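You operate a simulated robot arm through the tools that you are given. There is no shell and no other tool.

You run a simulated two-armed robot. Do the job below in one go: nothing can be reset, and whatever is moved stays where it is left.

TASK
Switch the three breakers off, then lock out the bench isolator and try it.

The check looks at the end state, three seconds after you hand in, the way a careful person would. Anything else that was tipped, shoved, dropped, spilled or broken makes it a failure.

THE ROBOT
Two 6-joint arms with fingered hands on one trunk that stands fixed in place. Base frame: the origin is at the foot of the trunk, x ahead of it, y to its left, z up. Readings come in m, rad, newtons and seconds.
The left shoulder is at [0.02, 0.157, 0.829], the right one opposite. With the tool pointing down near the work surface each hand reaches from about 0.1 to 0.8 m from the base axis, measured 20 degrees to its own side. Payload 4.1 kg a hand.
The tool frame of a hand sits at the grasp point between the pads (the TCP): z along the fingers, y along the line on which they close. The tips reach 0.033 m beyond it. The gripper opens to 0.112 m. The gripper's body begins 0.039 m behind the TCP. The gripper is a hand of 4 fingers: y runs from the thumb to the fingers, the wrist lies at [-0.016, -0.118, -0.2] in the tool frame, and closing takes about 1.5 s.
Orientation is that of the tool frame in the base frame, as a unit quaternion [x, y, z, w]. With the fingers straight down and the wrist toward the robot, the tool's x, y and z point along [0, 1, 0], [1, 0, 0] and [0, 0, -1] of the base frame.

THE INTERFACE
- The arms move only by the tool send_rows. It takes "left_moves", "right_moves" or both (then of equal length, played together; a hand with none holds still); each is one flat list of numbers, 6 for each row, row after row: the turn, a rotation vector about the tool's x, y, z in rad, then the shift along the tool's x, y, z in m. In form: [wx, wy, wz, dx, dy, dz, wx, wy, wz, dx, dy, dz, ...]. A call has 1 to 20 rows; each row shifts and turns the commanded pose from where the row before left it, along the tool's axes as they then stand. "left_grip" and "right_grip" are, for a hand that has rows, the finger opening in m, from 0 to 0.112, set as the call begins (left out, the last holds). Each row takes 0.2 s and may step no farther than 0.05 m and 0.15 rad from the row before; otherwise, or with a gripper value out of range, the whole call is refused. A pose out of reach is approached as far as the arm can. The call stops where the force on the tool passes 40 N (or 10 N more than at its start, if that is more) or the arm is blocked; 0.2 s more then pass. Each finger travels about 0.072 m/s and halts on what it meets, pressing with about 29 N; the grip force reading is that of the motor and also rises with nothing between the fingers. The clock runs only during rows and for 0.2 s after the last one: add rows that do not move to give the fingers time. It gives the time, the measured TCP pose, the force on the tool (base axes), the opening and the grip force at its end, in the units of the frame above (readings bear some noise), with the torque about the TCP (base axes, N m) and any sound that the robot's microphone picked up, and new pictures: "views" is both (left out), scene, wrist or none (wrist: the cameras of the hands that moved).
- Cameras (640 x 400 px; columns grow to the right, rows downward): "scene" is now at [0.0508, -0.0355, 1.4649]; the picture's right is [-0.39, -0.92, 0.00], its down [-0.49, 0.21, -0.85] and it looks along [0.78, -0.33, -0.53] (base axes); focal length 337 px, centre (320, 200). "left" rides on the left gripper at [-0.066, -0.089, -0.13] in its tool frame; the picture's right is [-0.79, -0.29, 0.54], its down [0.55, -0.71, 0.44] and it looks along [0.26, 0.64, 0.72] (tool axes); focal length 247 px, centre (320, 200). "right" rides on the right gripper at [0.066, -0.089, -0.13] in its tool frame; the picture's right is [-0.79, 0.29, -0.54], its down [-0.55, -0.71, 0.44] and it looks along [-0.26, 0.64, 0.72] (tool axes); focal length 247 px, centre (320, 200). There is no depth. A picture from a camera that has moved, and an enlarged one, comes with that camera's place and axes in the base frame and with its lens.
- set_fingers(index, middle, ring, thumb_bend, thumb_turn, hand): sets how far each is bent, from 0 (flat) to 1 (curled in); at 0.3 the hand is open as for a grip, at 0.7 the pads meet at the TCP. One left out holds its place. A second passes; each finger stops where it meets its share of the squeeze, and holds until it gets a number again. A gripper value or a shape takes the hand back. It gives what a move gives, with no picture; readings hold the bend of each and the force on the fingers (four entries, about 0 where the hand has none), thumb and palm. thumb_turn goes from beside the hand (0) to across from the fingers (1), as for a grip.
- set_grasp(shape, hand): the hand has 4 fingers and takes this shape, open, in about a second: jaw (thumb against the fingers, like two jaws); tri (thumb and two fingers); tip (a fingertip pinch); poke (one finger out to press); point (the index stretched); flat (the hand flat); cup (the hand cupped); fist (a fist). The gripper value then closes the fingers along that shape, each until it touches; the sizes above hold for jaw. It gives what a move gives, with no picture.
- pan_tilt(pan, tilt): turns the head with the scene camera to pan (to the left, within 1.501 rad either way) and tilt (down, from -0.506 to 1.204), counted from straight ahead of the robot. It gives what a move gives, and a new picture of the scene camera.
- inspect(camera, box): a new picture of the part [left, top, right, bottom] of that camera's present view, enlarged. It takes no simulated time.
- job_done(): hands the job in; it is judged then, once.

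Places have to be worked out from the pictures, the camera data and where the tool is seen. Open the grippers and draw the arms clear of the work before you hand the job in, unless the task says otherwise.

The tools are called after "Emit:" as a command line: name --argument value ..., lists and objects as JSON in quotes. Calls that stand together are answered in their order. send_rows: Moves the arms, as the interface text tells. Its arguments: {"type":"object","properties":{"left_moves":{"type":"array"},"left_grip":{"type":"number"},"right_moves":{"type":"array"},"right_grip":{"type":"number"},"views":{"type":"string","enum":["both","scene","wrist","none"]}},"required":[]} The other tools are called the same way: set_grasp (shape, hand) gives the hand a shape; set_fingers (index, middle, ring, thumb_bend, thumb_turn, hand) moves the fingers one by one; pan_tilt (pan, tilt) turns the head that bears the scene camera; inspect (camera, box) takes an enlarged picture of a part of a camera's view; job_done () hands the job in.

At the start:

```text
clock: 0.0
left_tcp_pos: [0.393, -0.0102, 1.2091]
left_orientation: [0.833, 0.554, 0.001, 0.0]
left_force: [0.6, 0.6, 0.1]
left_moment: [0.04, 0.0, 0.03]
left_width: 0.1114
left_grasp_force: 0.0
left_shape: jaw
left_bend: [0.3, 0.3, 0.3, 0.3, 0.98]
left_finger forces: [0.0, 0.0, 0.1, 0.1, 0.1, 0.0]
right_tcp_pos: [0.3066, -0.349, 1.2856]
right_orientation: [0.832, 0.555, 0.0, 0.0]
right_force: [0.3, 0.0, 0.4]
right_moment: [0.0, -0.02, -0.01]
right_width: 0.1113
right_grasp_force: 0.1
right_shape: jaw
right_bend: [0.3, 0.3, 0.3, 0.3, 0.98]
right_finger forces: [0.1, 0.1, 0.0, 0.0, 0.1, 0.0]
head pan, tilt: [-0.401, 0.562]
```

scene: 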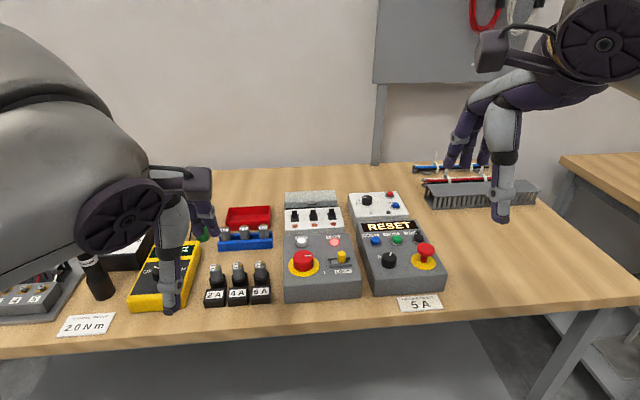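
right: 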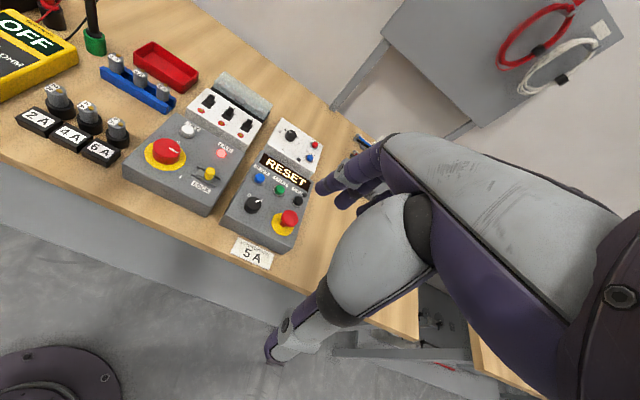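
left: 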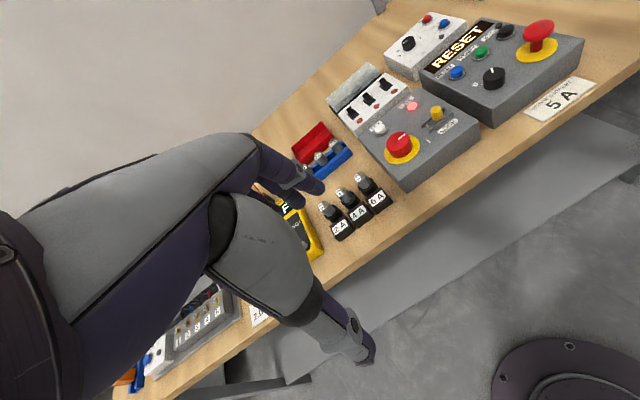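

I'll start with close-up looks at the control box with the three breakers, the red rotary isolator and the yellow slide.

Emit:
inspect --camera "scene" --box '[270, 180, 370, 310]'

Emit:
inspect --camera "right" --box '[110, 60, 330, 280]'

Emit:
inspect --camera "left" --box '[310, 50, 500, 200]'

Emit:
inspect --camera "scene" --box '[340, 180, 460, 320]'

```text
3.08 times, centred on (320, 245) of scene
camera zoom: at [0.0508, -0.0355, 1.4649], right [-0.39, -0.92, 0.0], down [-0.49, 0.21, -0.85], along [0.78, -0.33, -0.53], focal length 1036 px, centre (320, 62)
```

zoom: 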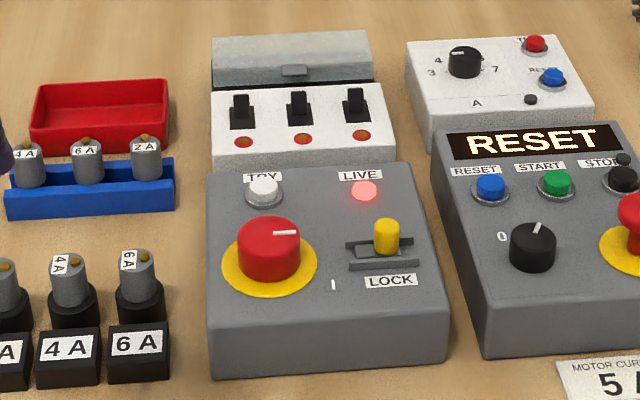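

```text
1.82 times, centred on (220, 170) of right
camera zoom: at [0.249, -0.2532, 1.417], right [-0.04, -0.84, 0.54], down [-0.87, -0.24, -0.44], along [0.49, -0.48, -0.72], focal length 449 px, centre (502, 254)
```

zoom: 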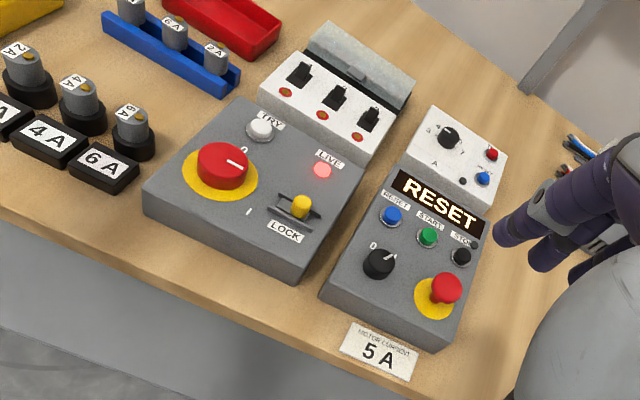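

```text
2.67 times, centred on (405, 125) of left
camera zoom: at [0.2829, -0.0364, 1.3387], right [-0.57, -0.62, -0.54], down [-0.44, 0.78, -0.44], along [0.69, -0.01, -0.72], focal length 659 px, centre (93, 400)
```

zoom: 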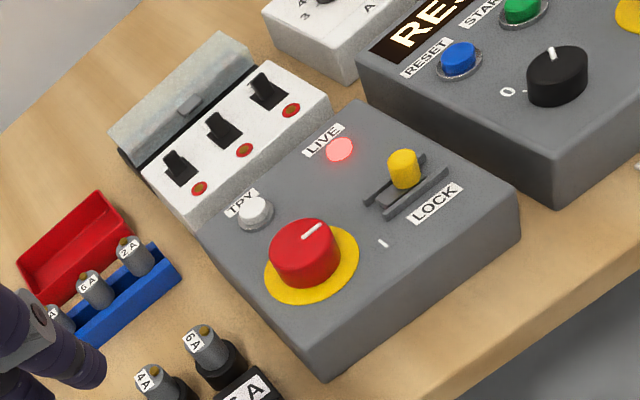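

```text
2.86 times, centred on (400, 250) of scene
camera zoom: at [0.0508, -0.0355, 1.4649], right [-0.39, -0.92, 0.0], down [-0.49, 0.21, -0.85], along [0.78, -0.33, -0.53], focal length 962 px, centre (91, 57)
```

zoom: 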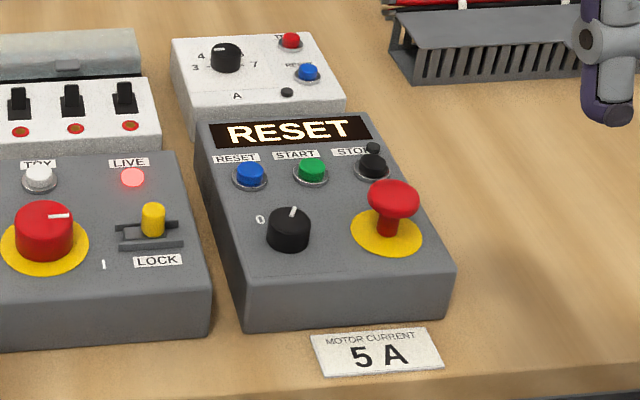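

The zoom is a true re-render, so I can look even closer at the knob, lock and breaker markings.

Emit:
inspect --camera "scene" --box '[284, 230, 348, 270]'

Emit:
inspect --camera "scene" --box '[280, 188, 352, 233]'

Emit:
inspect --camera "right" --box '[140, 120, 236, 180]'

Emit:
inspect --camera "right" --box '[184, 70, 280, 130]'

Emit:
inspect --camera "left" --box '[370, 90, 466, 150]'

Emit:
inspect --camera "left" --box '[330, 60, 426, 120]'

```text
10.00 times, centred on (316, 250) of scene
camera zoom: at [0.0508, -0.0355, 1.4649], right [-0.39, -0.92, 0.0], down [-0.49, 0.21, -0.85], along [0.78, -0.33, -0.53], focal length 3367 px, centre (360, -300)
```

zoom: 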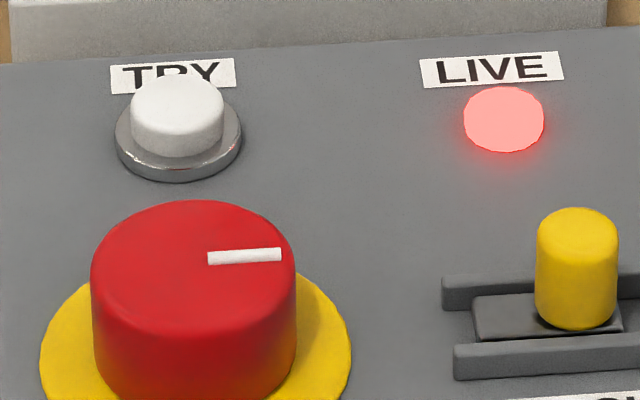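

```text
8.89 times, centred on (316, 210) of scene
camera zoom: at [0.0508, -0.0355, 1.4649], right [-0.39, -0.92, 0.0], down [-0.49, 0.21, -0.85], along [0.78, -0.33, -0.53], focal length 2993 px, centre (356, 107)
```

zoom: 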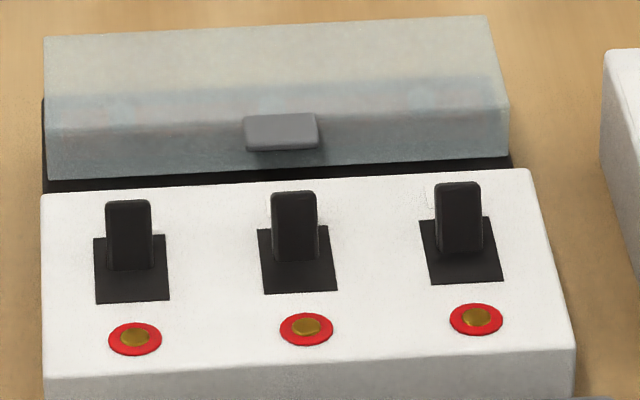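

```text
6.67 times, centred on (188, 150) of right
camera zoom: at [0.249, -0.2532, 1.417], right [-0.04, -0.84, 0.54], down [-0.87, -0.24, -0.44], along [0.49, -0.48, -0.72], focal length 1646 px, centre (1200, 533)
```

zoom: 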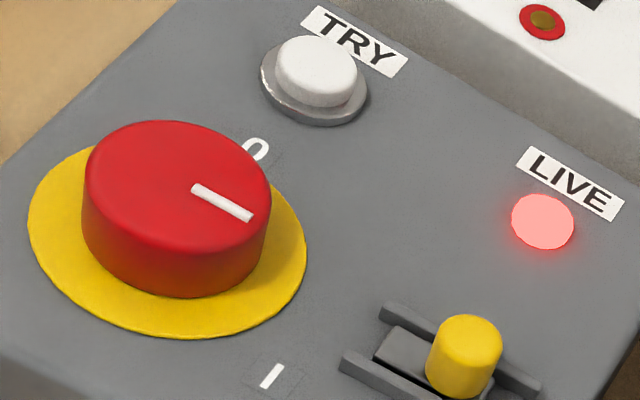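

```text
6.67 times, centred on (232, 100) of right
camera zoom: at [0.249, -0.2532, 1.417], right [-0.04, -0.84, 0.54], down [-0.87, -0.24, -0.44], along [0.49, -0.48, -0.72], focal length 1646 px, centre (907, 867)
```

zoom: 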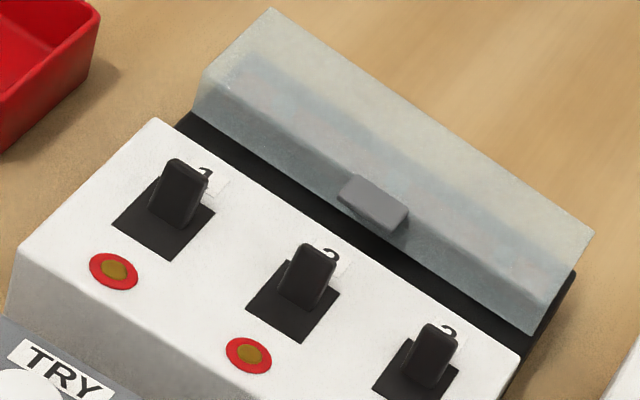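

```text
6.67 times, centred on (418, 120) of left
camera zoom: at [0.2829, -0.0364, 1.3387], right [-0.57, -0.62, -0.54], down [-0.44, 0.78, -0.44], along [0.69, -0.01, -0.72], focal length 1646 px, centre (-333, 733)
```

zoom: 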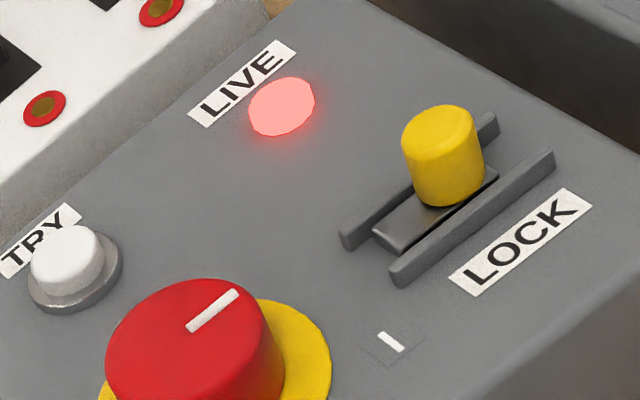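

```text
6.67 times, centred on (378, 90) of left
camera zoom: at [0.2829, -0.0364, 1.3387], right [-0.57, -0.62, -0.54], down [-0.44, 0.78, -0.44], along [0.69, -0.01, -0.72], focal length 1646 px, centre (-67, 933)
```

zoom: 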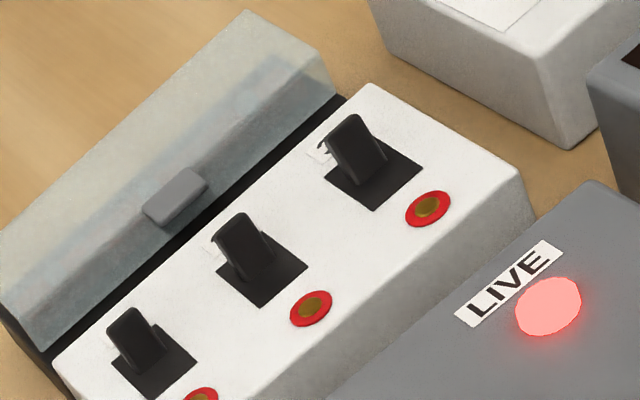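

The plate sits at z≈0.953, and the knob is at about (0.567, -0.215) with its pointer along the box's right while "0" lies on the far side. Before acting I'll look around the bench for anything else relevant, such as padlocks or another isolator.

Emit:
pan_tilt --pan 0.3 --tilt 0.6

Emit:
pan_tilt --pan -0.9 --tilt 0.4

Emit:
pan_tilt --pan -0.3 --tilt 0.75

Emit:
inspect --camera "left" --box '[405, 90, 453, 120]'

Emit:
inspect --camera "right" --box '[186, 155, 234, 185]'

```text
clock: 1.1
left_tcp_pos: [0.3923, -0.0101, 1.2095]
left_orientation: [0.832, 0.554, 0.0, 0.0]
left_force: [-0.1, -1.2, 0.4]
left_moment: [0.03, 0.0, -0.02]
left_width: 0.1117
left_grasp_force: 0.0
left_shape: jaw
left_bend: [0.3, 0.3, 0.3, 0.3, 0.98]
left_finger forces: [0.0, 0.1, 0.0, 0.0, 0.1, 0.0]
right_tcp_pos: [0.3071, -0.3484, 1.2866]
right_orientation: [0.832, 0.554, 0.0, 0.0]
right_force: [0.1, -0.2, 0.0]
right_moment: [0.03, 0.02, -0.04]
right_width: 0.1117
right_grasp_force: 0.0
right_shape: jaw
right_bend: [0.3, 0.3, 0.3, 0.3, 0.98]
right_finger forces: [0.0, 0.1, 0.1, 0.0, 0.0, 0.0]
head pan, tilt: [0.3, 0.6]
```

scene: 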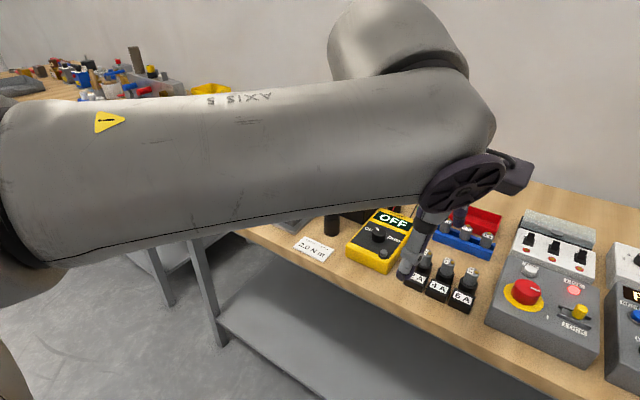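

```text
clock: 2.5
left_tcp_pos: [0.3924, -0.0107, 1.2089]
left_orientation: [0.832, 0.554, 0.0, 0.0]
left_force: [-0.5, -0.5, -0.6]
left_moment: [0.0, 0.01, -0.02]
left_width: 0.1118
left_grasp_force: 0.1
left_shape: jaw
left_bend: [0.3, 0.3, 0.3, 0.3, 0.98]
left_finger forces: [0.0, 0.0, 0.1, 0.0, 0.0, 0.0]
right_tcp_pos: [0.3064, -0.3482, 1.2868]
right_orientation: [0.832, 0.555, 0.0, 0.0]
right_force: [-0.7, 0.5, -0.3]
right_moment: [0.0, 0.01, 0.01]
right_width: 0.1116
right_grasp_force: 0.0
right_shape: jaw
right_bend: [0.3, 0.3, 0.3, 0.3, 0.98]
right_finger forces: [0.0, 0.0, 0.0, 0.1, 0.0, 0.0]
head pan, tilt: [-0.901, 0.4]
```

scene: 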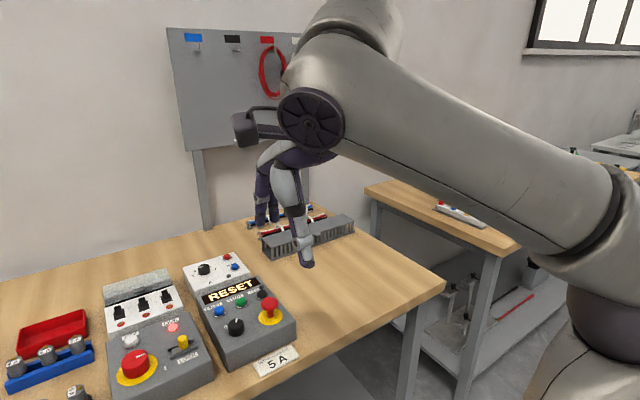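

```text
clock: 3.5
left_tcp_pos: [0.3913, -0.0108, 1.2101]
left_orientation: [0.832, 0.554, 0.0, 0.0]
left_force: [-0.2, -0.2, 0.7]
left_moment: [-0.03, -0.02, 0.02]
left_width: 0.1116
left_grasp_force: 0.1
left_shape: jaw
left_bend: [0.3, 0.3, 0.3, 0.3, 0.98]
left_finger forces: [0.0, 0.1, 0.0, 0.0, 0.1, 0.0]
right_tcp_pos: [0.3065, -0.3494, 1.2867]
right_orientation: [0.832, 0.555, -0.001, 0.0]
right_force: [0.4, -0.2, 0.4]
right_moment: [-0.01, 0.01, -0.02]
right_width: 0.1118
right_grasp_force: 0.0
right_shape: jaw
right_bend: [0.3, 0.3, 0.3, 0.3, 0.98]
right_finger forces: [0.0, 0.0, 0.1, 0.1, 0.0, 0.0]
head pan, tilt: [-0.3, 0.75]
```

scene: 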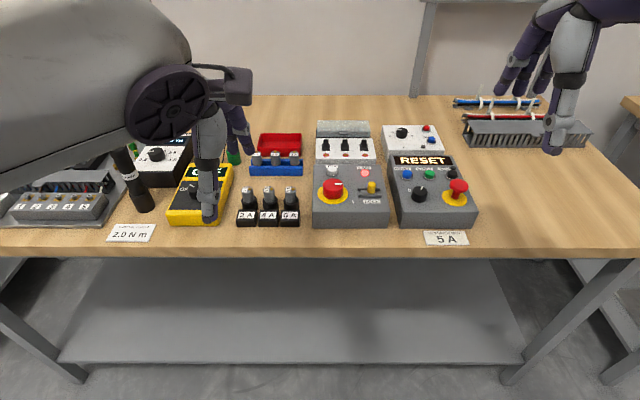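

```text
13.33 times, centred on (429, 105) of left
camera zoom: at [0.2829, -0.0364, 1.3387], right [-0.57, -0.62, -0.54], down [-0.44, 0.78, -0.44], along [0.69, -0.01, -0.72], focal length 3293 px, centre (-1133, 1467)
```

zoom: 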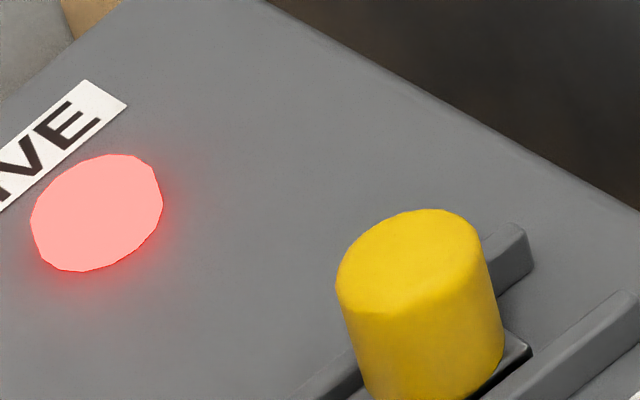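

```text
13.33 times, centred on (210, 170) of right
camera zoom: at [0.249, -0.2532, 1.417], right [-0.04, -0.84, 0.54], down [-0.87, -0.24, -0.44], along [0.49, -0.48, -0.72], focal length 3293 px, centre (1787, 600)
```

zoom: 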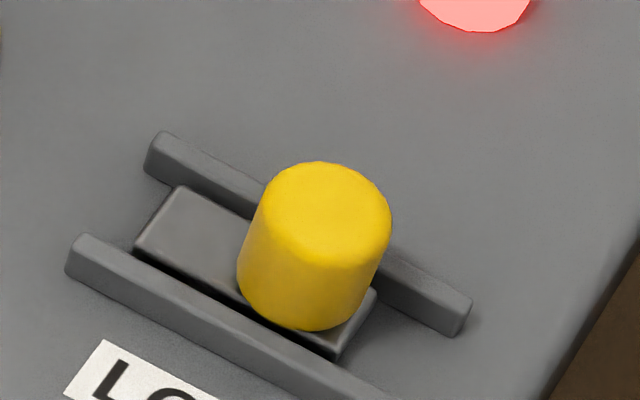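

No padlocks are needed: the LOCK bolt slides left toward the knob. Next I need the breaker levers' tilt and the markings on their plates, so I'm zooming right in.

Emit:
inspect --camera "left" --box '[360, 75, 392, 95]'

Emit:
inspect --camera "left" --box '[340, 90, 372, 120]'

Emit:
inspect --camera "right" --box '[214, 100, 246, 120]'

Emit:
inspect --camera "scene" --box '[312, 118, 380, 162]'

```text
16.00 times, centred on (376, 85) of left
camera zoom: at [0.2829, -0.0364, 1.3387], right [-0.57, -0.62, -0.54], down [-0.44, 0.78, -0.44], along [0.69, -0.01, -0.72], focal length 3952 px, centre (-576, 2040)
```

zoom: 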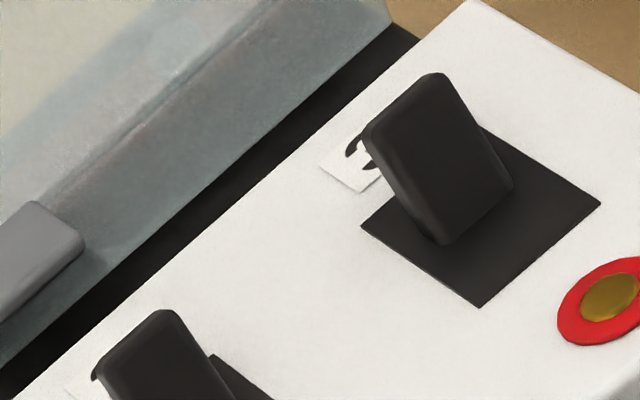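

```text
13.33 times, centred on (356, 105) of left
camera zoom: at [0.2829, -0.0364, 1.3387], right [-0.57, -0.62, -0.54], down [-0.44, 0.78, -0.44], along [0.69, -0.01, -0.72], focal length 3293 px, centre (-160, 1467)
```

zoom: 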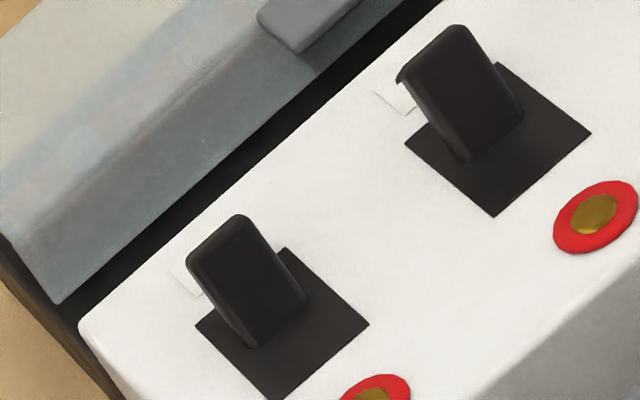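

```text
16.00 times, centred on (230, 110) of right
camera zoom: at [0.249, -0.2532, 1.417], right [-0.04, -0.84, 0.54], down [-0.87, -0.24, -0.44], along [0.49, -0.48, -0.72], focal length 3952 px, centre (1760, 1640)
```

zoom: 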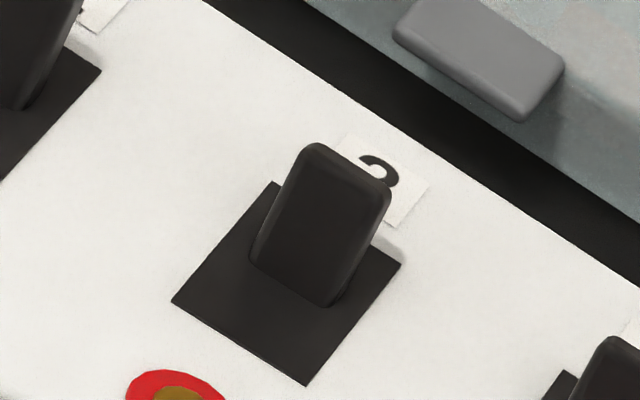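

```text
9.09 times, centred on (346, 140) of scene
camera zoom: at [0.0476, -0.0251, 1.4486], right [-0.3, -0.95, 0.0], down [-0.65, 0.2, -0.73], along [0.7, -0.22, -0.68], focal length 3061 px, centre (84, 746)
```

zoom: 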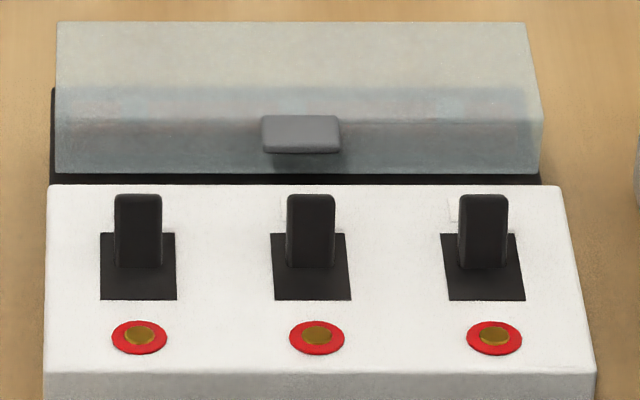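

The breaker levers (centres about 49 mm apart, middle one at ≈(0.745, -0.310), plate z≈0.940) lean away from the robot by ~24°, so they are ON. I'll shape the right hand for poking while it is still high up, and see where the fingertip sits.

Emit:
set_grasp --shape "poke" --hand "right"

Emit:
send_rows --right_moves '[0, 0, -0.1, 0, 0, 0]' --left_moves '[0, 0, 0, 0.045, -0.015, -0.01]'

```text
clock: 4.4
left_tcp_pos: [0.3918, -0.0108, 1.2089]
left_orientation: [0.833, 0.554, -0.001, 0.0]
left_force: [-0.6, 0.2, 0.0]
left_moment: [-0.01, -0.03, 0.0]
left_width: 0.1116
left_grasp_force: 0.1
left_shape: jaw
left_bend: [0.3, 0.3, 0.3, 0.3, 0.98]
left_finger forces: [0.1, 0.0, 0.0, 0.1, 0.0, 0.1]
right_tcp_pos: [0.3061, -0.3489, 1.2857]
right_orientation: [0.832, 0.555, 0.0, 0.0]
right_force: [0.0, 0.3, -0.4]
right_moment: [0.0, 0.01, -0.01]
right_width: 0.0
right_grasp_force: 0.1
right_shape: poke
right_bend: [0.7, 0.7, 0.99, 1.0, 1.0]
right_finger forces: [0.0, 0.1, 0.0, 0.1, 0.1, 0.0]
head pan, tilt: [-0.3, 0.75]
```

```text
clock: 4.8
left_tcp_pos: [0.3968, 0.0355, 1.2187]
left_orientation: [0.833, 0.554, 0.0, 0.0]
left_force: [0.0, -0.9, 0.1]
left_moment: [0.03, 0.0, 0.01]
left_width: 0.1115
left_grasp_force: 0.1
left_shape: jaw
left_bend: [0.3, 0.3, 0.3, 0.3, 0.98]
left_finger forces: [0.0, 0.1, 0.0, 0.0, 0.0, 0.1]
right_tcp_pos: [0.3066, -0.3482, 1.2868]
right_orientation: [0.803, 0.596, 0.0, 0.0]
right_force: [-0.5, -0.1, -0.1]
right_moment: [0.02, -0.01, -0.02]
right_width: 0.0002
right_grasp_force: 0.0
right_shape: poke
right_bend: [0.7, 0.7, 0.99, 1.0, 1.0]
right_finger forces: [0.1, 0.1, 0.0, 0.0, 0.0, 0.0]
head pan, tilt: [-0.3, 0.75]
camera right: at [0.24, -0.2597, 1.4169], right [0.04, -0.84, 0.54], down [-0.84, -0.32, -0.44], along [0.54, -0.43, -0.72], focal length 247 px, centre (320, 200)
camera left: at [0.2873, 0.0101, 1.3485], right [-0.57, -0.62, -0.54], down [-0.44, 0.78, -0.43], along [0.69, -0.01, -0.72], focal length 247 px, centre (320, 200)
```

scene: 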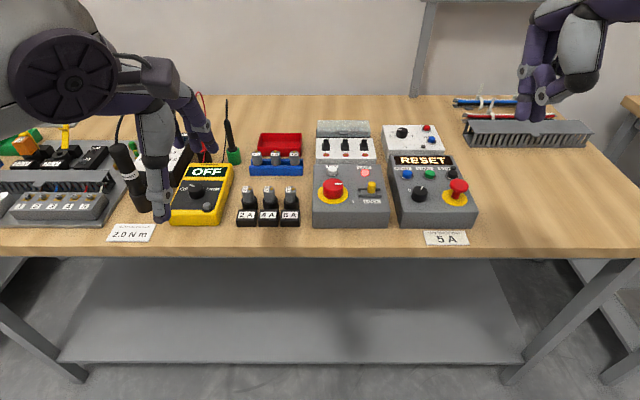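
right: 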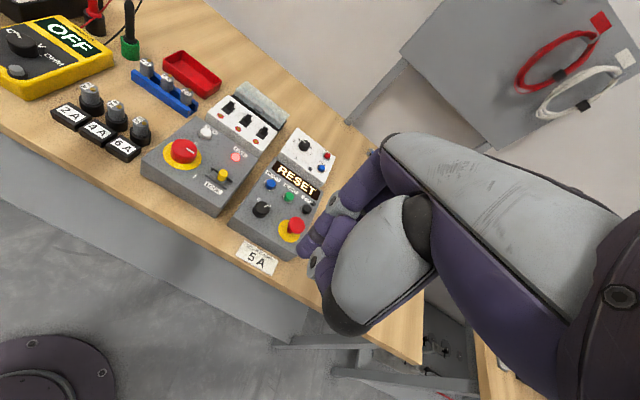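
left: 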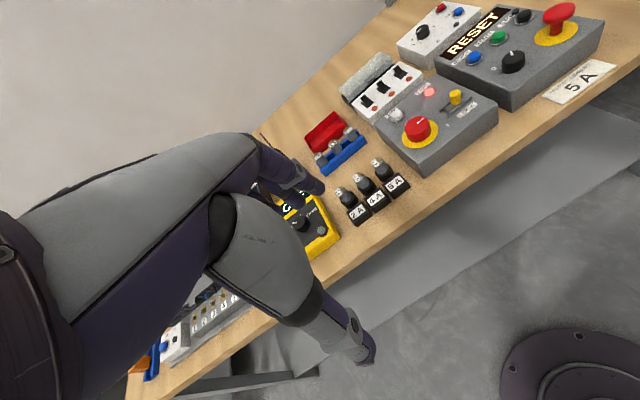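

Poke bends the index so its pad sits at the TCP. Let me zoom on the hand from both cameras.

Emit:
inspect --camera "scene" --box '[500, 0, 628, 130]'

Emit:
inspect --camera "right" --box '[280, 120, 460, 340]'

Emit:
inspect --camera "left" --box '[480, 0, 640, 120]'

```text
3.08 times, centred on (564, 65) of scene
camera zoom: at [0.0477, -0.0254, 1.4485], right [-0.3, -0.96, 0.0], down [-0.65, 0.2, -0.73], along [0.7, -0.22, -0.68], focal length 1036 px, centre (-431, 615)
```

zoom: 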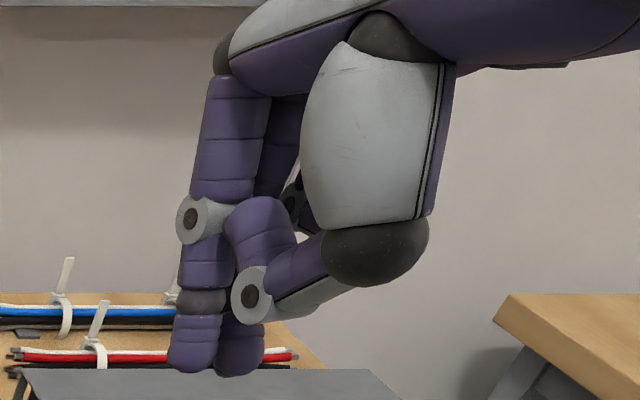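

```text
1.82 times, centred on (370, 230) of right
camera zoom: at [0.24, -0.2597, 1.4169], right [0.04, -0.84, 0.54], down [-0.84, -0.32, -0.44], along [0.54, -0.43, -0.72], focal length 449 px, centre (229, 146)
```

zoom: 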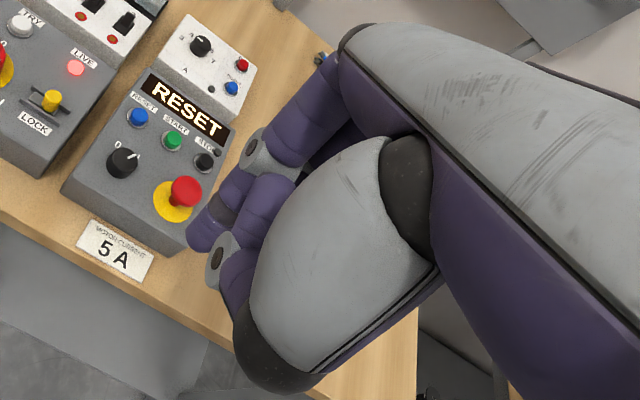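

```text
3.33 times, centred on (560, 60) of left
camera zoom: at [0.2873, 0.0101, 1.3485], right [-0.57, -0.62, -0.54], down [-0.44, 0.78, -0.43], along [0.69, -0.01, -0.72], focal length 823 px, centre (-480, 667)
```

zoom: 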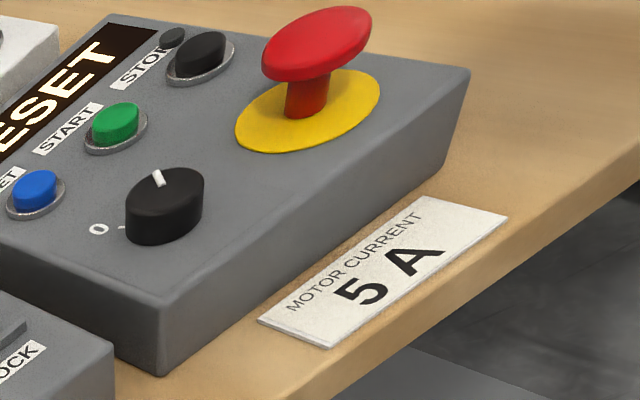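

Two digits appear side by side at the tip. I'll curl the middle finger and put the thumb aside to leave only the index, then look again.

Emit:
set_fingers --hand "right" --index 0.6 --middle 1.0 --ring 1.0 --thumb_bend 1.0 --thumb_turn 0.0

Emit:
inspect --camera "scene" --box '[500, 0, 628, 130]'

Emit:
inspect --camera "right" --box '[280, 120, 460, 340]'

```text
clock: 5.8
left_tcp_pos: [0.3963, 0.0357, 1.2196]
left_orientation: [0.832, 0.554, 0.001, 0.0]
left_force: [0.5, -0.7, 0.8]
left_moment: [-0.02, 0.01, -0.01]
left_width: 0.112
left_grasp_force: 0.1
left_shape: jaw
left_bend: [0.3, 0.3, 0.3, 0.3, 0.98]
left_finger forces: [0.0, 0.0, 0.0, 0.1, 0.1, 0.0]
right_tcp_pos: [0.3074, -0.3487, 1.2867]
right_orientation: [0.803, 0.596, 0.0, 0.0]
right_force: [0.3, -0.6, 0.2]
right_moment: [0.02, 0.0, 0.02]
right_width: 0.0649
right_grasp_force: 0.1
right_shape: fingers
right_bend: [0.6, 1.0, 1.0, 1.0, 0.0]
right_finger forces: [0.1, 0.0, 0.0, 0.0, 0.1, 0.0]
head pan, tilt: [-0.3, 0.75]
```

```text
3.08 times, centred on (564, 65) of scene
camera zoom: at [0.0476, -0.025, 1.4486], right [-0.3, -0.96, 0.0], down [-0.65, 0.2, -0.73], along [0.7, -0.22, -0.68], focal length 1036 px, centre (-431, 615)
```

zoom: 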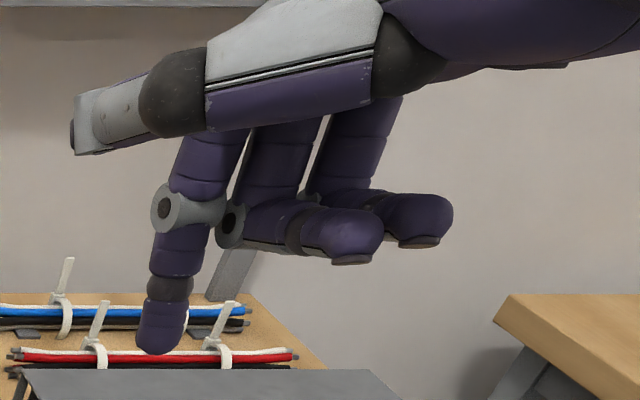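

```text
1.82 times, centred on (370, 230) of right
camera zoom: at [0.2399, -0.2592, 1.4169], right [0.04, -0.84, 0.54], down [-0.84, -0.32, -0.44], along [0.54, -0.43, -0.72], focal length 449 px, centre (229, 146)
```

zoom: 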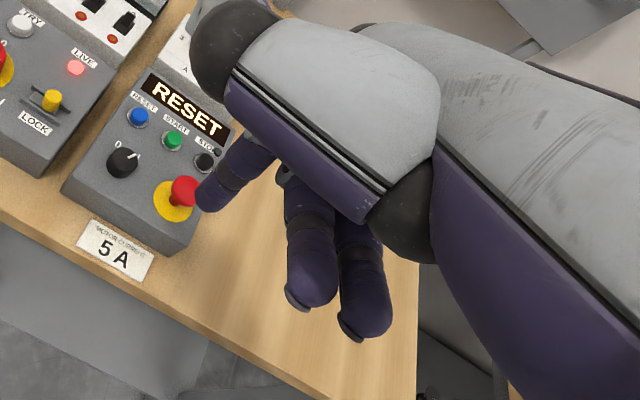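

The index alone now protrudes, with its tip at about (0.004, 0.020, 0.036) in the tool frame, and the tool's y axis already matches the box's away direction (~-0.29 rad). I'll move it to hover above and just behind breaker 2, staying high, and shift the left arm a bit further out.

Emit:
send_rows --right_moves '[0, 0, 0, 0.01455, 0.03853, 0.01882, 0, 0, 0, 0.01455, 0.03853, 0.01882, 0, 0, 0, 0.01455, 0.03853, 0.01882, 0, 0, 0, 0.01455, 0.03853, 0.01882, 0, 0, 0, 0.01455, 0.03853, 0.01882, 0, 0, 0, 0.01455, 0.03853, 0.01882, 0, 0, 0, 0.01455, 0.03853, 0.01882, 0, 0, 0, 0.01455, 0.03853, 0.01882, 0, 0, 0, 0.01455, 0.03853, 0.01882, 0, 0, 0, 0.01455, 0.03853, 0.01882, 0, 0, 0, 0.01455, 0.03853, 0.01882]' --left_moves '[0, 0, 0, 0.012, -0.004, 0, 0, 0, 0, 0.012, -0.004, 0, 0, 0, 0, 0.012, -0.004, 0, 0, 0, 0, 0.012, -0.004, 0, 0, 0, 0, 0.012, -0.004, 0, 0, 0, 0, 0.012, -0.004, 0, 0, 0, 0, 0.012, -0.004, 0, 0, 0, 0, 0.012, -0.004, 0, 0, 0, 0, 0.012, -0.004, 0, 0, 0, 0, 0.012, -0.004, 0, 0, 0, 0, 0.012, -0.004, 0]'

```text
clock: 8.2
left_tcp_pos: [0.4061, 0.1759, 1.2183]
left_orientation: [0.832, 0.554, 0.0, 0.0]
left_force: [-0.1, -0.4, -0.4]
left_moment: [0.01, -0.05, -0.04]
left_width: 0.1117
left_grasp_force: 0.1
left_shape: jaw
left_bend: [0.3, 0.3, 0.3, 0.3, 0.98]
left_finger forces: [0.0, 0.0, 0.0, 0.0, 0.0, 0.1]
right_tcp_pos: [0.72, -0.3171, 1.0896]
right_orientation: [0.803, 0.596, 0.0, -0.001]
right_force: [-0.3, 0.4, -0.3]
right_moment: [0.01, -0.07, 0.02]
right_width: 0.0652
right_grasp_force: 0.1
right_shape: fingers
right_bend: [0.6, 1.0, 1.0, 1.0, 0.0]
right_finger forces: [0.1, 0.0, 0.0, 0.0, 0.0, 0.1]
right hand out of reach, approached as far as the arm can: row 11
head pan, tilt: [-0.3, 0.75]
camera right: at [0.6536, -0.2283, 1.2198], right [0.05, -0.84, 0.54], down [-0.84, -0.32, -0.43], along [0.54, -0.43, -0.72], focal length 247 px, centre (320, 200)
camera left: at [0.2965, 0.1498, 1.3484], right [-0.57, -0.62, -0.54], down [-0.44, 0.78, -0.44], along [0.69, -0.01, -0.72], focal length 247 px, centre (320, 200)
```

scene: 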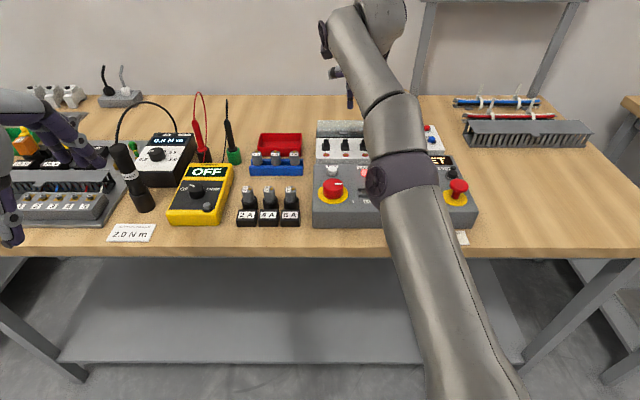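
right: 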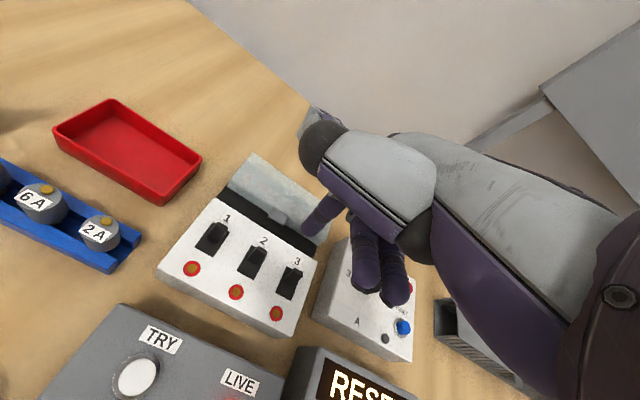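
left: 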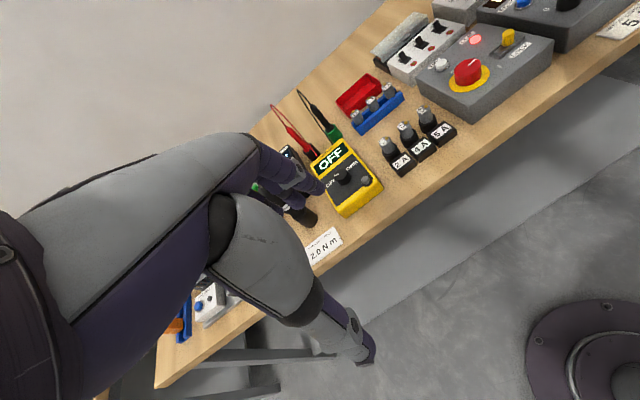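

The arm was at full stretch because of the height; it reaches farther lower down. I'll lower 5 cm, with the tip still about 4 cm above the levers, and read the pose.

Emit:
send_rows --right_moves '[0, 0, 0, 0, 0, 0.025, 0, 0, 0, 0, 0, 0.025]' --views "wrist"

```text
clock: 8.8
left_tcp_pos: [0.4055, 0.1748, 1.2192]
left_orientation: [0.832, 0.555, 0.0, -0.001]
left_force: [-0.2, -0.1, 0.5]
left_moment: [0.0, -0.01, 0.01]
left_width: 0.1117
left_grasp_force: 0.0
left_shape: jaw
left_bend: [0.3, 0.3, 0.3, 0.3, 0.98]
left_finger forces: [0.0, 0.0, 0.0, 0.1, 0.1, 0.0]
right_tcp_pos: [0.7334, -0.319, 1.0441]
right_orientation: [0.803, 0.596, -0.001, -0.001]
right_force: [-0.3, -0.4, -0.4]
right_moment: [0.01, 0.05, 0.01]
right_width: 0.0654
right_grasp_force: 0.1
right_shape: fingers
right_bend: [0.6, 1.0, 1.0, 1.0, 0.0]
right_finger forces: [0.1, 0.0, 0.0, 0.1, 0.0, 0.0]
right hand out of reach, approached as far as the arm can: row 1, 2
head pan, tilt: [-0.3, 0.75]
camera right: at [0.6669, -0.2303, 1.1757], right [0.05, -0.84, 0.54], down [-0.84, -0.32, -0.43], along [0.54, -0.43, -0.72], focal length 247 px, centre (320, 200)
```

right: 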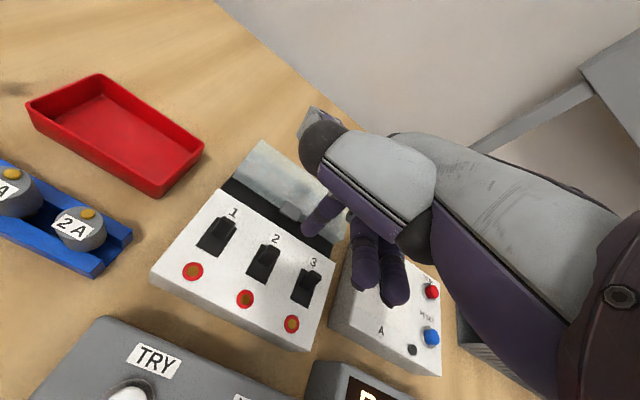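

The arm is still just short of the command, so I'll tilt the fingers 0.2 rad outward, which brings the wrist back into reach.

Emit:
send_rows --right_moves '[-0.1, 0, 0, 0, 0, 0, -0.1, 0, 0, 0, 0, 0, 0, 0, 0, 0, 0, 0]' --views "both"

```text
clock: 9.6
left_tcp_pos: [0.4055, 0.1752, 1.2183]
left_orientation: [0.832, 0.554, 0.0, 0.0]
left_force: [0.7, 0.2, 0.5]
left_moment: [0.0, 0.04, 0.0]
left_width: 0.1115
left_grasp_force: 0.1
left_shape: jaw
left_bend: [0.3, 0.3, 0.3, 0.3, 0.98]
left_finger forces: [0.0, 0.0, 0.0, 0.1, 0.0, 0.0]
right_tcp_pos: [0.7746, -0.3245, 1.0623]
right_orientation: [0.799, 0.593, 0.059, 0.08]
right_force: [0.0, 0.7, 0.8]
right_moment: [-0.01, 0.0, 0.0]
right_width: 0.0649
right_grasp_force: 0.1
right_shape: fingers
right_bend: [0.6, 1.0, 1.0, 1.0, 0.0]
right_finger forces: [0.0, 0.0, 0.0, 0.0, 0.0, 0.0]
right hand out of reach, approached as far as the arm can: row 1, 2
head pan, tilt: [-0.3, 0.75]
camera right: at [0.6852, -0.2293, 1.1728], right [-0.06, -0.81, 0.59], down [-0.74, -0.35, -0.57], along [0.66, -0.47, -0.58], focal length 247 px, centre (320, 200)
```

scene: 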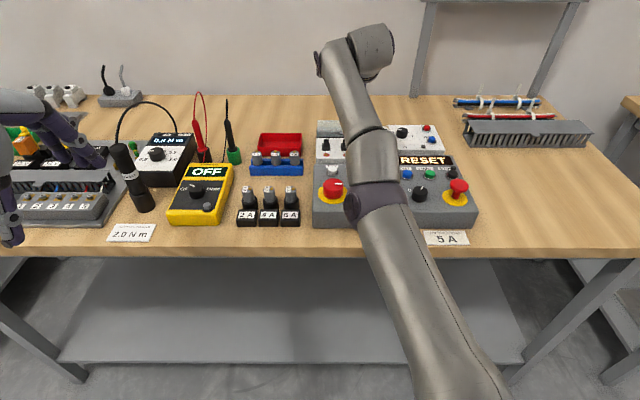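
right: 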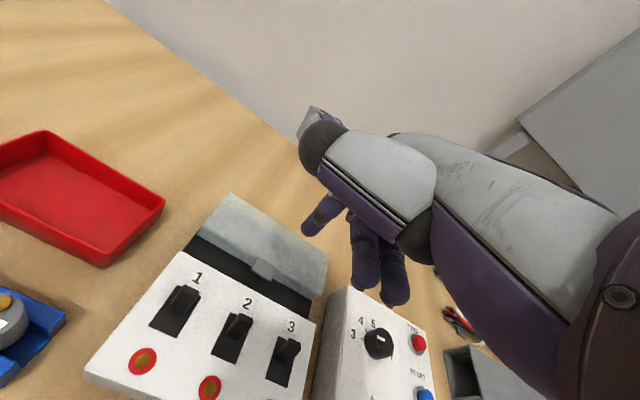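

The tilt left the TCP at (0.775, -0.325, 1.062). I'll pull back and down a little to get inside the reach and check how the command relates to the measured pose.

Emit:
send_rows --right_moves '[0, 0, 0, 0, -0.0177, 0.0117, 0, 0, 0, 0, -0.0177, 0.0117, 0, 0, 0, 0, 0, 0]' --views "wrist"

```text
clock: 10.4
left_tcp_pos: [0.4054, 0.1752, 1.2183]
left_orientation: [0.833, 0.554, 0.0, 0.0]
left_force: [0.3, -0.2, 0.3]
left_moment: [0.0, -0.02, 0.02]
left_width: 0.1118
left_grasp_force: 0.0
left_shape: jaw
left_bend: [0.3, 0.3, 0.3, 0.3, 0.98]
left_finger forces: [0.0, 0.0, 0.0, 0.0, 0.1, 0.0]
right_tcp_pos: [0.7809, -0.3218, 1.0488]
right_orientation: [0.799, 0.593, 0.059, 0.079]
right_force: [-0.1, 0.3, -0.2]
right_moment: [0.0, 0.0, -0.03]
right_width: 0.0651
right_grasp_force: 0.0
right_shape: fingers
right_bend: [0.6, 1.0, 1.0, 1.0, 0.0]
right_finger forces: [0.0, 0.1, 0.0, 0.0, 0.0, 0.0]
right hand out of reach, approached as far as the arm can: row 1, 2
head pan, tilt: [-0.3, 0.75]
camera right: at [0.692, -0.2249, 1.158], right [-0.06, -0.81, 0.58], down [-0.74, -0.35, -0.57], along [0.66, -0.47, -0.58], focal length 247 px, centre (320, 200)
```

right: 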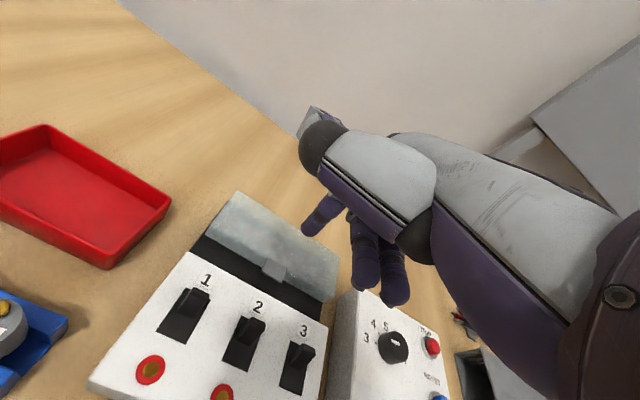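

The command is still beyond the reach shell, so I'll back off further toward the robot until the arm tracks again.

Emit:
send_rows --right_moves '[0, 0, 0, 0, -0.0392, -0.008, 0, 0, 0, 0, 0, 0]' --views "none"

Emit:
send_rows --right_moves '[0, 0, 0, 0, -0.0196, -0.004, 0, 0, 0, 0, 0, 0]' --views "wrist"

```text
clock: 11.0
left_tcp_pos: [0.4062, 0.1756, 1.2192]
left_orientation: [0.833, 0.554, 0.0, 0.0]
left_force: [0.7, -0.9, 0.7]
left_moment: [0.03, 0.02, 0.02]
left_width: 0.1117
left_grasp_force: 0.1
left_shape: jaw
left_bend: [0.3, 0.3, 0.3, 0.3, 0.98]
left_finger forces: [0.0, 0.1, 0.0, 0.0, 0.0, 0.0]
right_tcp_pos: [0.7754, -0.3138, 1.0618]
right_orientation: [0.799, 0.593, 0.059, 0.079]
right_force: [0.9, -1.0, -0.2]
right_moment: [-0.02, 0.01, 0.03]
right_width: 0.0654
right_grasp_force: 0.0
right_shape: fingers
right_bend: [0.6, 1.0, 1.0, 1.0, 0.0]
right_finger forces: [0.0, 0.0, 0.0, 0.0, 0.2, 0.0]
right hand out of reach, approached as far as the arm can: row 1
head pan, tilt: [-0.3, 0.75]
```

```text
clock: 11.6
left_tcp_pos: [0.4058, 0.1754, 1.2184]
left_orientation: [0.833, 0.554, 0.0, 0.0]
left_force: [0.2, -0.1, 0.2]
left_moment: [0.01, 0.01, -0.01]
left_width: 0.1117
left_grasp_force: 0.0
left_shape: jaw
left_bend: [0.3, 0.3, 0.3, 0.3, 0.98]
left_finger forces: [0.1, 0.0, 0.0, 0.1, 0.1, 0.1]
right_tcp_pos: [0.773, -0.3092, 1.0705]
right_orientation: [0.799, 0.593, 0.059, 0.08]
right_force: [-0.2, -0.3, 0.2]
right_moment: [0.01, 0.0, 0.0]
right_width: 0.0652
right_grasp_force: 0.1
right_shape: fingers
right_bend: [0.6, 1.0, 1.0, 1.0, 0.0]
right_finger forces: [0.0, 0.1, 0.0, 0.0, 0.1, 0.1]
right hand out of reach, approached as far as the arm can: row 1
head pan, tilt: [-0.3, 0.75]
camera right: at [0.6841, -0.2131, 1.1804], right [-0.06, -0.81, 0.58], down [-0.74, -0.35, -0.57], along [0.66, -0.47, -0.58], focal length 247 px, centre (320, 200)
```

right: 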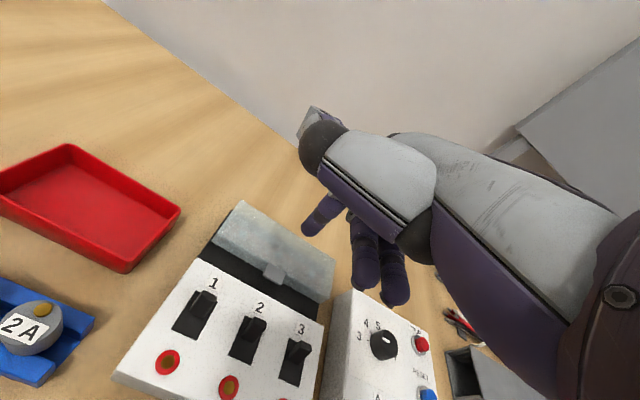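

The arm seems pinned at its stretched limit, only sliding along the reach shell. I'll command a larger retreat toward the robot at this safe height to break out.

Emit:
send_rows --right_moves '[0, 0, 0, 0, -0.047, -0.0095, 0, 0, 0, 0, -0.047, -0.0095, 0, 0, 0, 0, -0.047, -0.0095]' --views "scene"

```text
clock: 12.4
left_tcp_pos: [0.4066, 0.1759, 1.2197]
left_orientation: [0.832, 0.554, 0.001, 0.0]
left_force: [0.7, -1.1, 0.4]
left_moment: [0.01, 0.0, -0.04]
left_width: 0.1116
left_grasp_force: 0.1
left_shape: jaw
left_bend: [0.3, 0.3, 0.3, 0.3, 0.98]
left_finger forces: [0.1, 0.0, 0.0, 0.1, 0.0, 0.0]
right_tcp_pos: [0.7506, -0.2764, 1.1218]
right_orientation: [0.799, 0.593, 0.058, 0.08]
right_force: [-0.5, -0.3, -0.5]
right_moment: [0.01, 0.01, 0.04]
right_width: 0.0652
right_grasp_force: 0.0
right_shape: fingers
right_bend: [0.6, 1.0, 1.0, 1.0, 0.0]
right_finger forces: [0.0, 0.0, 0.0, 0.0, 0.1, 0.1]
right hand out of reach, approached as far as the arm can: row 1, 2, 3
head pan, tilt: [-0.3, 0.75]
```

scene: 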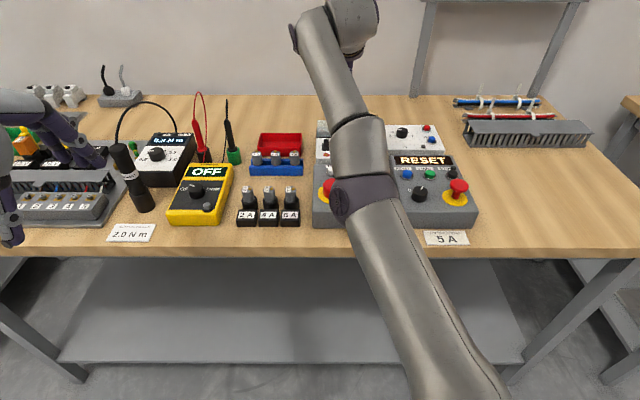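

It is sliding tangentially, typical of a straight elbow. I'll command straight back along the shoulder-to-wrist line, staying high enough that it's safe if it suddenly tracks.

Emit:
send_rows --right_moves '[0, 0, 0, -0.0054, -0.0435, 0.0226, 0, 0, 0, -0.0054, -0.0435, 0.0226]' --views "none"

```text
clock: 13.0
left_tcp_pos: [0.4055, 0.1741, 1.2182]
left_orientation: [0.832, 0.554, 0.0, 0.0]
left_force: [-1.1, -0.5, 0.7]
left_moment: [0.04, -0.01, 0.03]
left_width: 0.1117
left_grasp_force: 0.0
left_shape: jaw
left_bend: [0.3, 0.3, 0.3, 0.3, 0.98]
left_finger forces: [0.1, 0.0, 0.1, 0.1, 0.0, 0.0]
right_tcp_pos: [0.7585, -0.2706, 1.1054]
right_orientation: [0.799, 0.594, 0.059, 0.079]
right_force: [-0.8, 0.8, 0.5]
right_moment: [-0.05, -0.03, -0.03]
right_width: 0.065
right_grasp_force: 0.1
right_shape: fingers
right_bend: [0.6, 1.0, 1.0, 1.0, 0.0]
right_finger forces: [0.1, 0.0, 0.1, 0.0, 0.0, 0.0]
right hand out of reach, approached as far as the arm can: row 1, 2
head pan, tilt: [-0.3, 0.75]
```

Still pinned on the shell. I'll try moving along the shell, up and back, to see whether the elbow unlocks.

Emit:
send_rows --right_moves '[0, 0, 0, -0.004, -0.0147, -0.0368, 0, 0, 0, -0.004, -0.0147, -0.0368, 0, 0, 0, -0.004, -0.0247, -0.0368]' --views "none"

```text
clock: 13.8
left_tcp_pos: [0.4068, 0.1752, 1.2182]
left_orientation: [0.832, 0.554, 0.0, 0.0]
left_force: [0.5, -0.2, -1.1]
left_moment: [0.03, 0.04, 0.03]
left_width: 0.1119
left_grasp_force: 0.1
left_shape: jaw
left_bend: [0.3, 0.3, 0.3, 0.3, 0.98]
left_finger forces: [0.0, 0.0, 0.0, 0.0, 0.0, 0.0]
right_tcp_pos: [0.6933, -0.2609, 1.2105]
right_orientation: [0.799, 0.593, 0.058, 0.079]
right_force: [-0.4, -0.4, 0.2]
right_moment: [0.01, 0.04, 0.02]
right_width: 0.0651
right_grasp_force: 0.1
right_shape: fingers
right_bend: [0.6, 1.0, 1.0, 1.0, 0.0]
right_finger forces: [0.1, 0.1, 0.1, 0.0, 0.0, 0.0]
right hand out of reach, approached as far as the arm can: row 1, 3
head pan, tilt: [-0.3, 0.75]
```

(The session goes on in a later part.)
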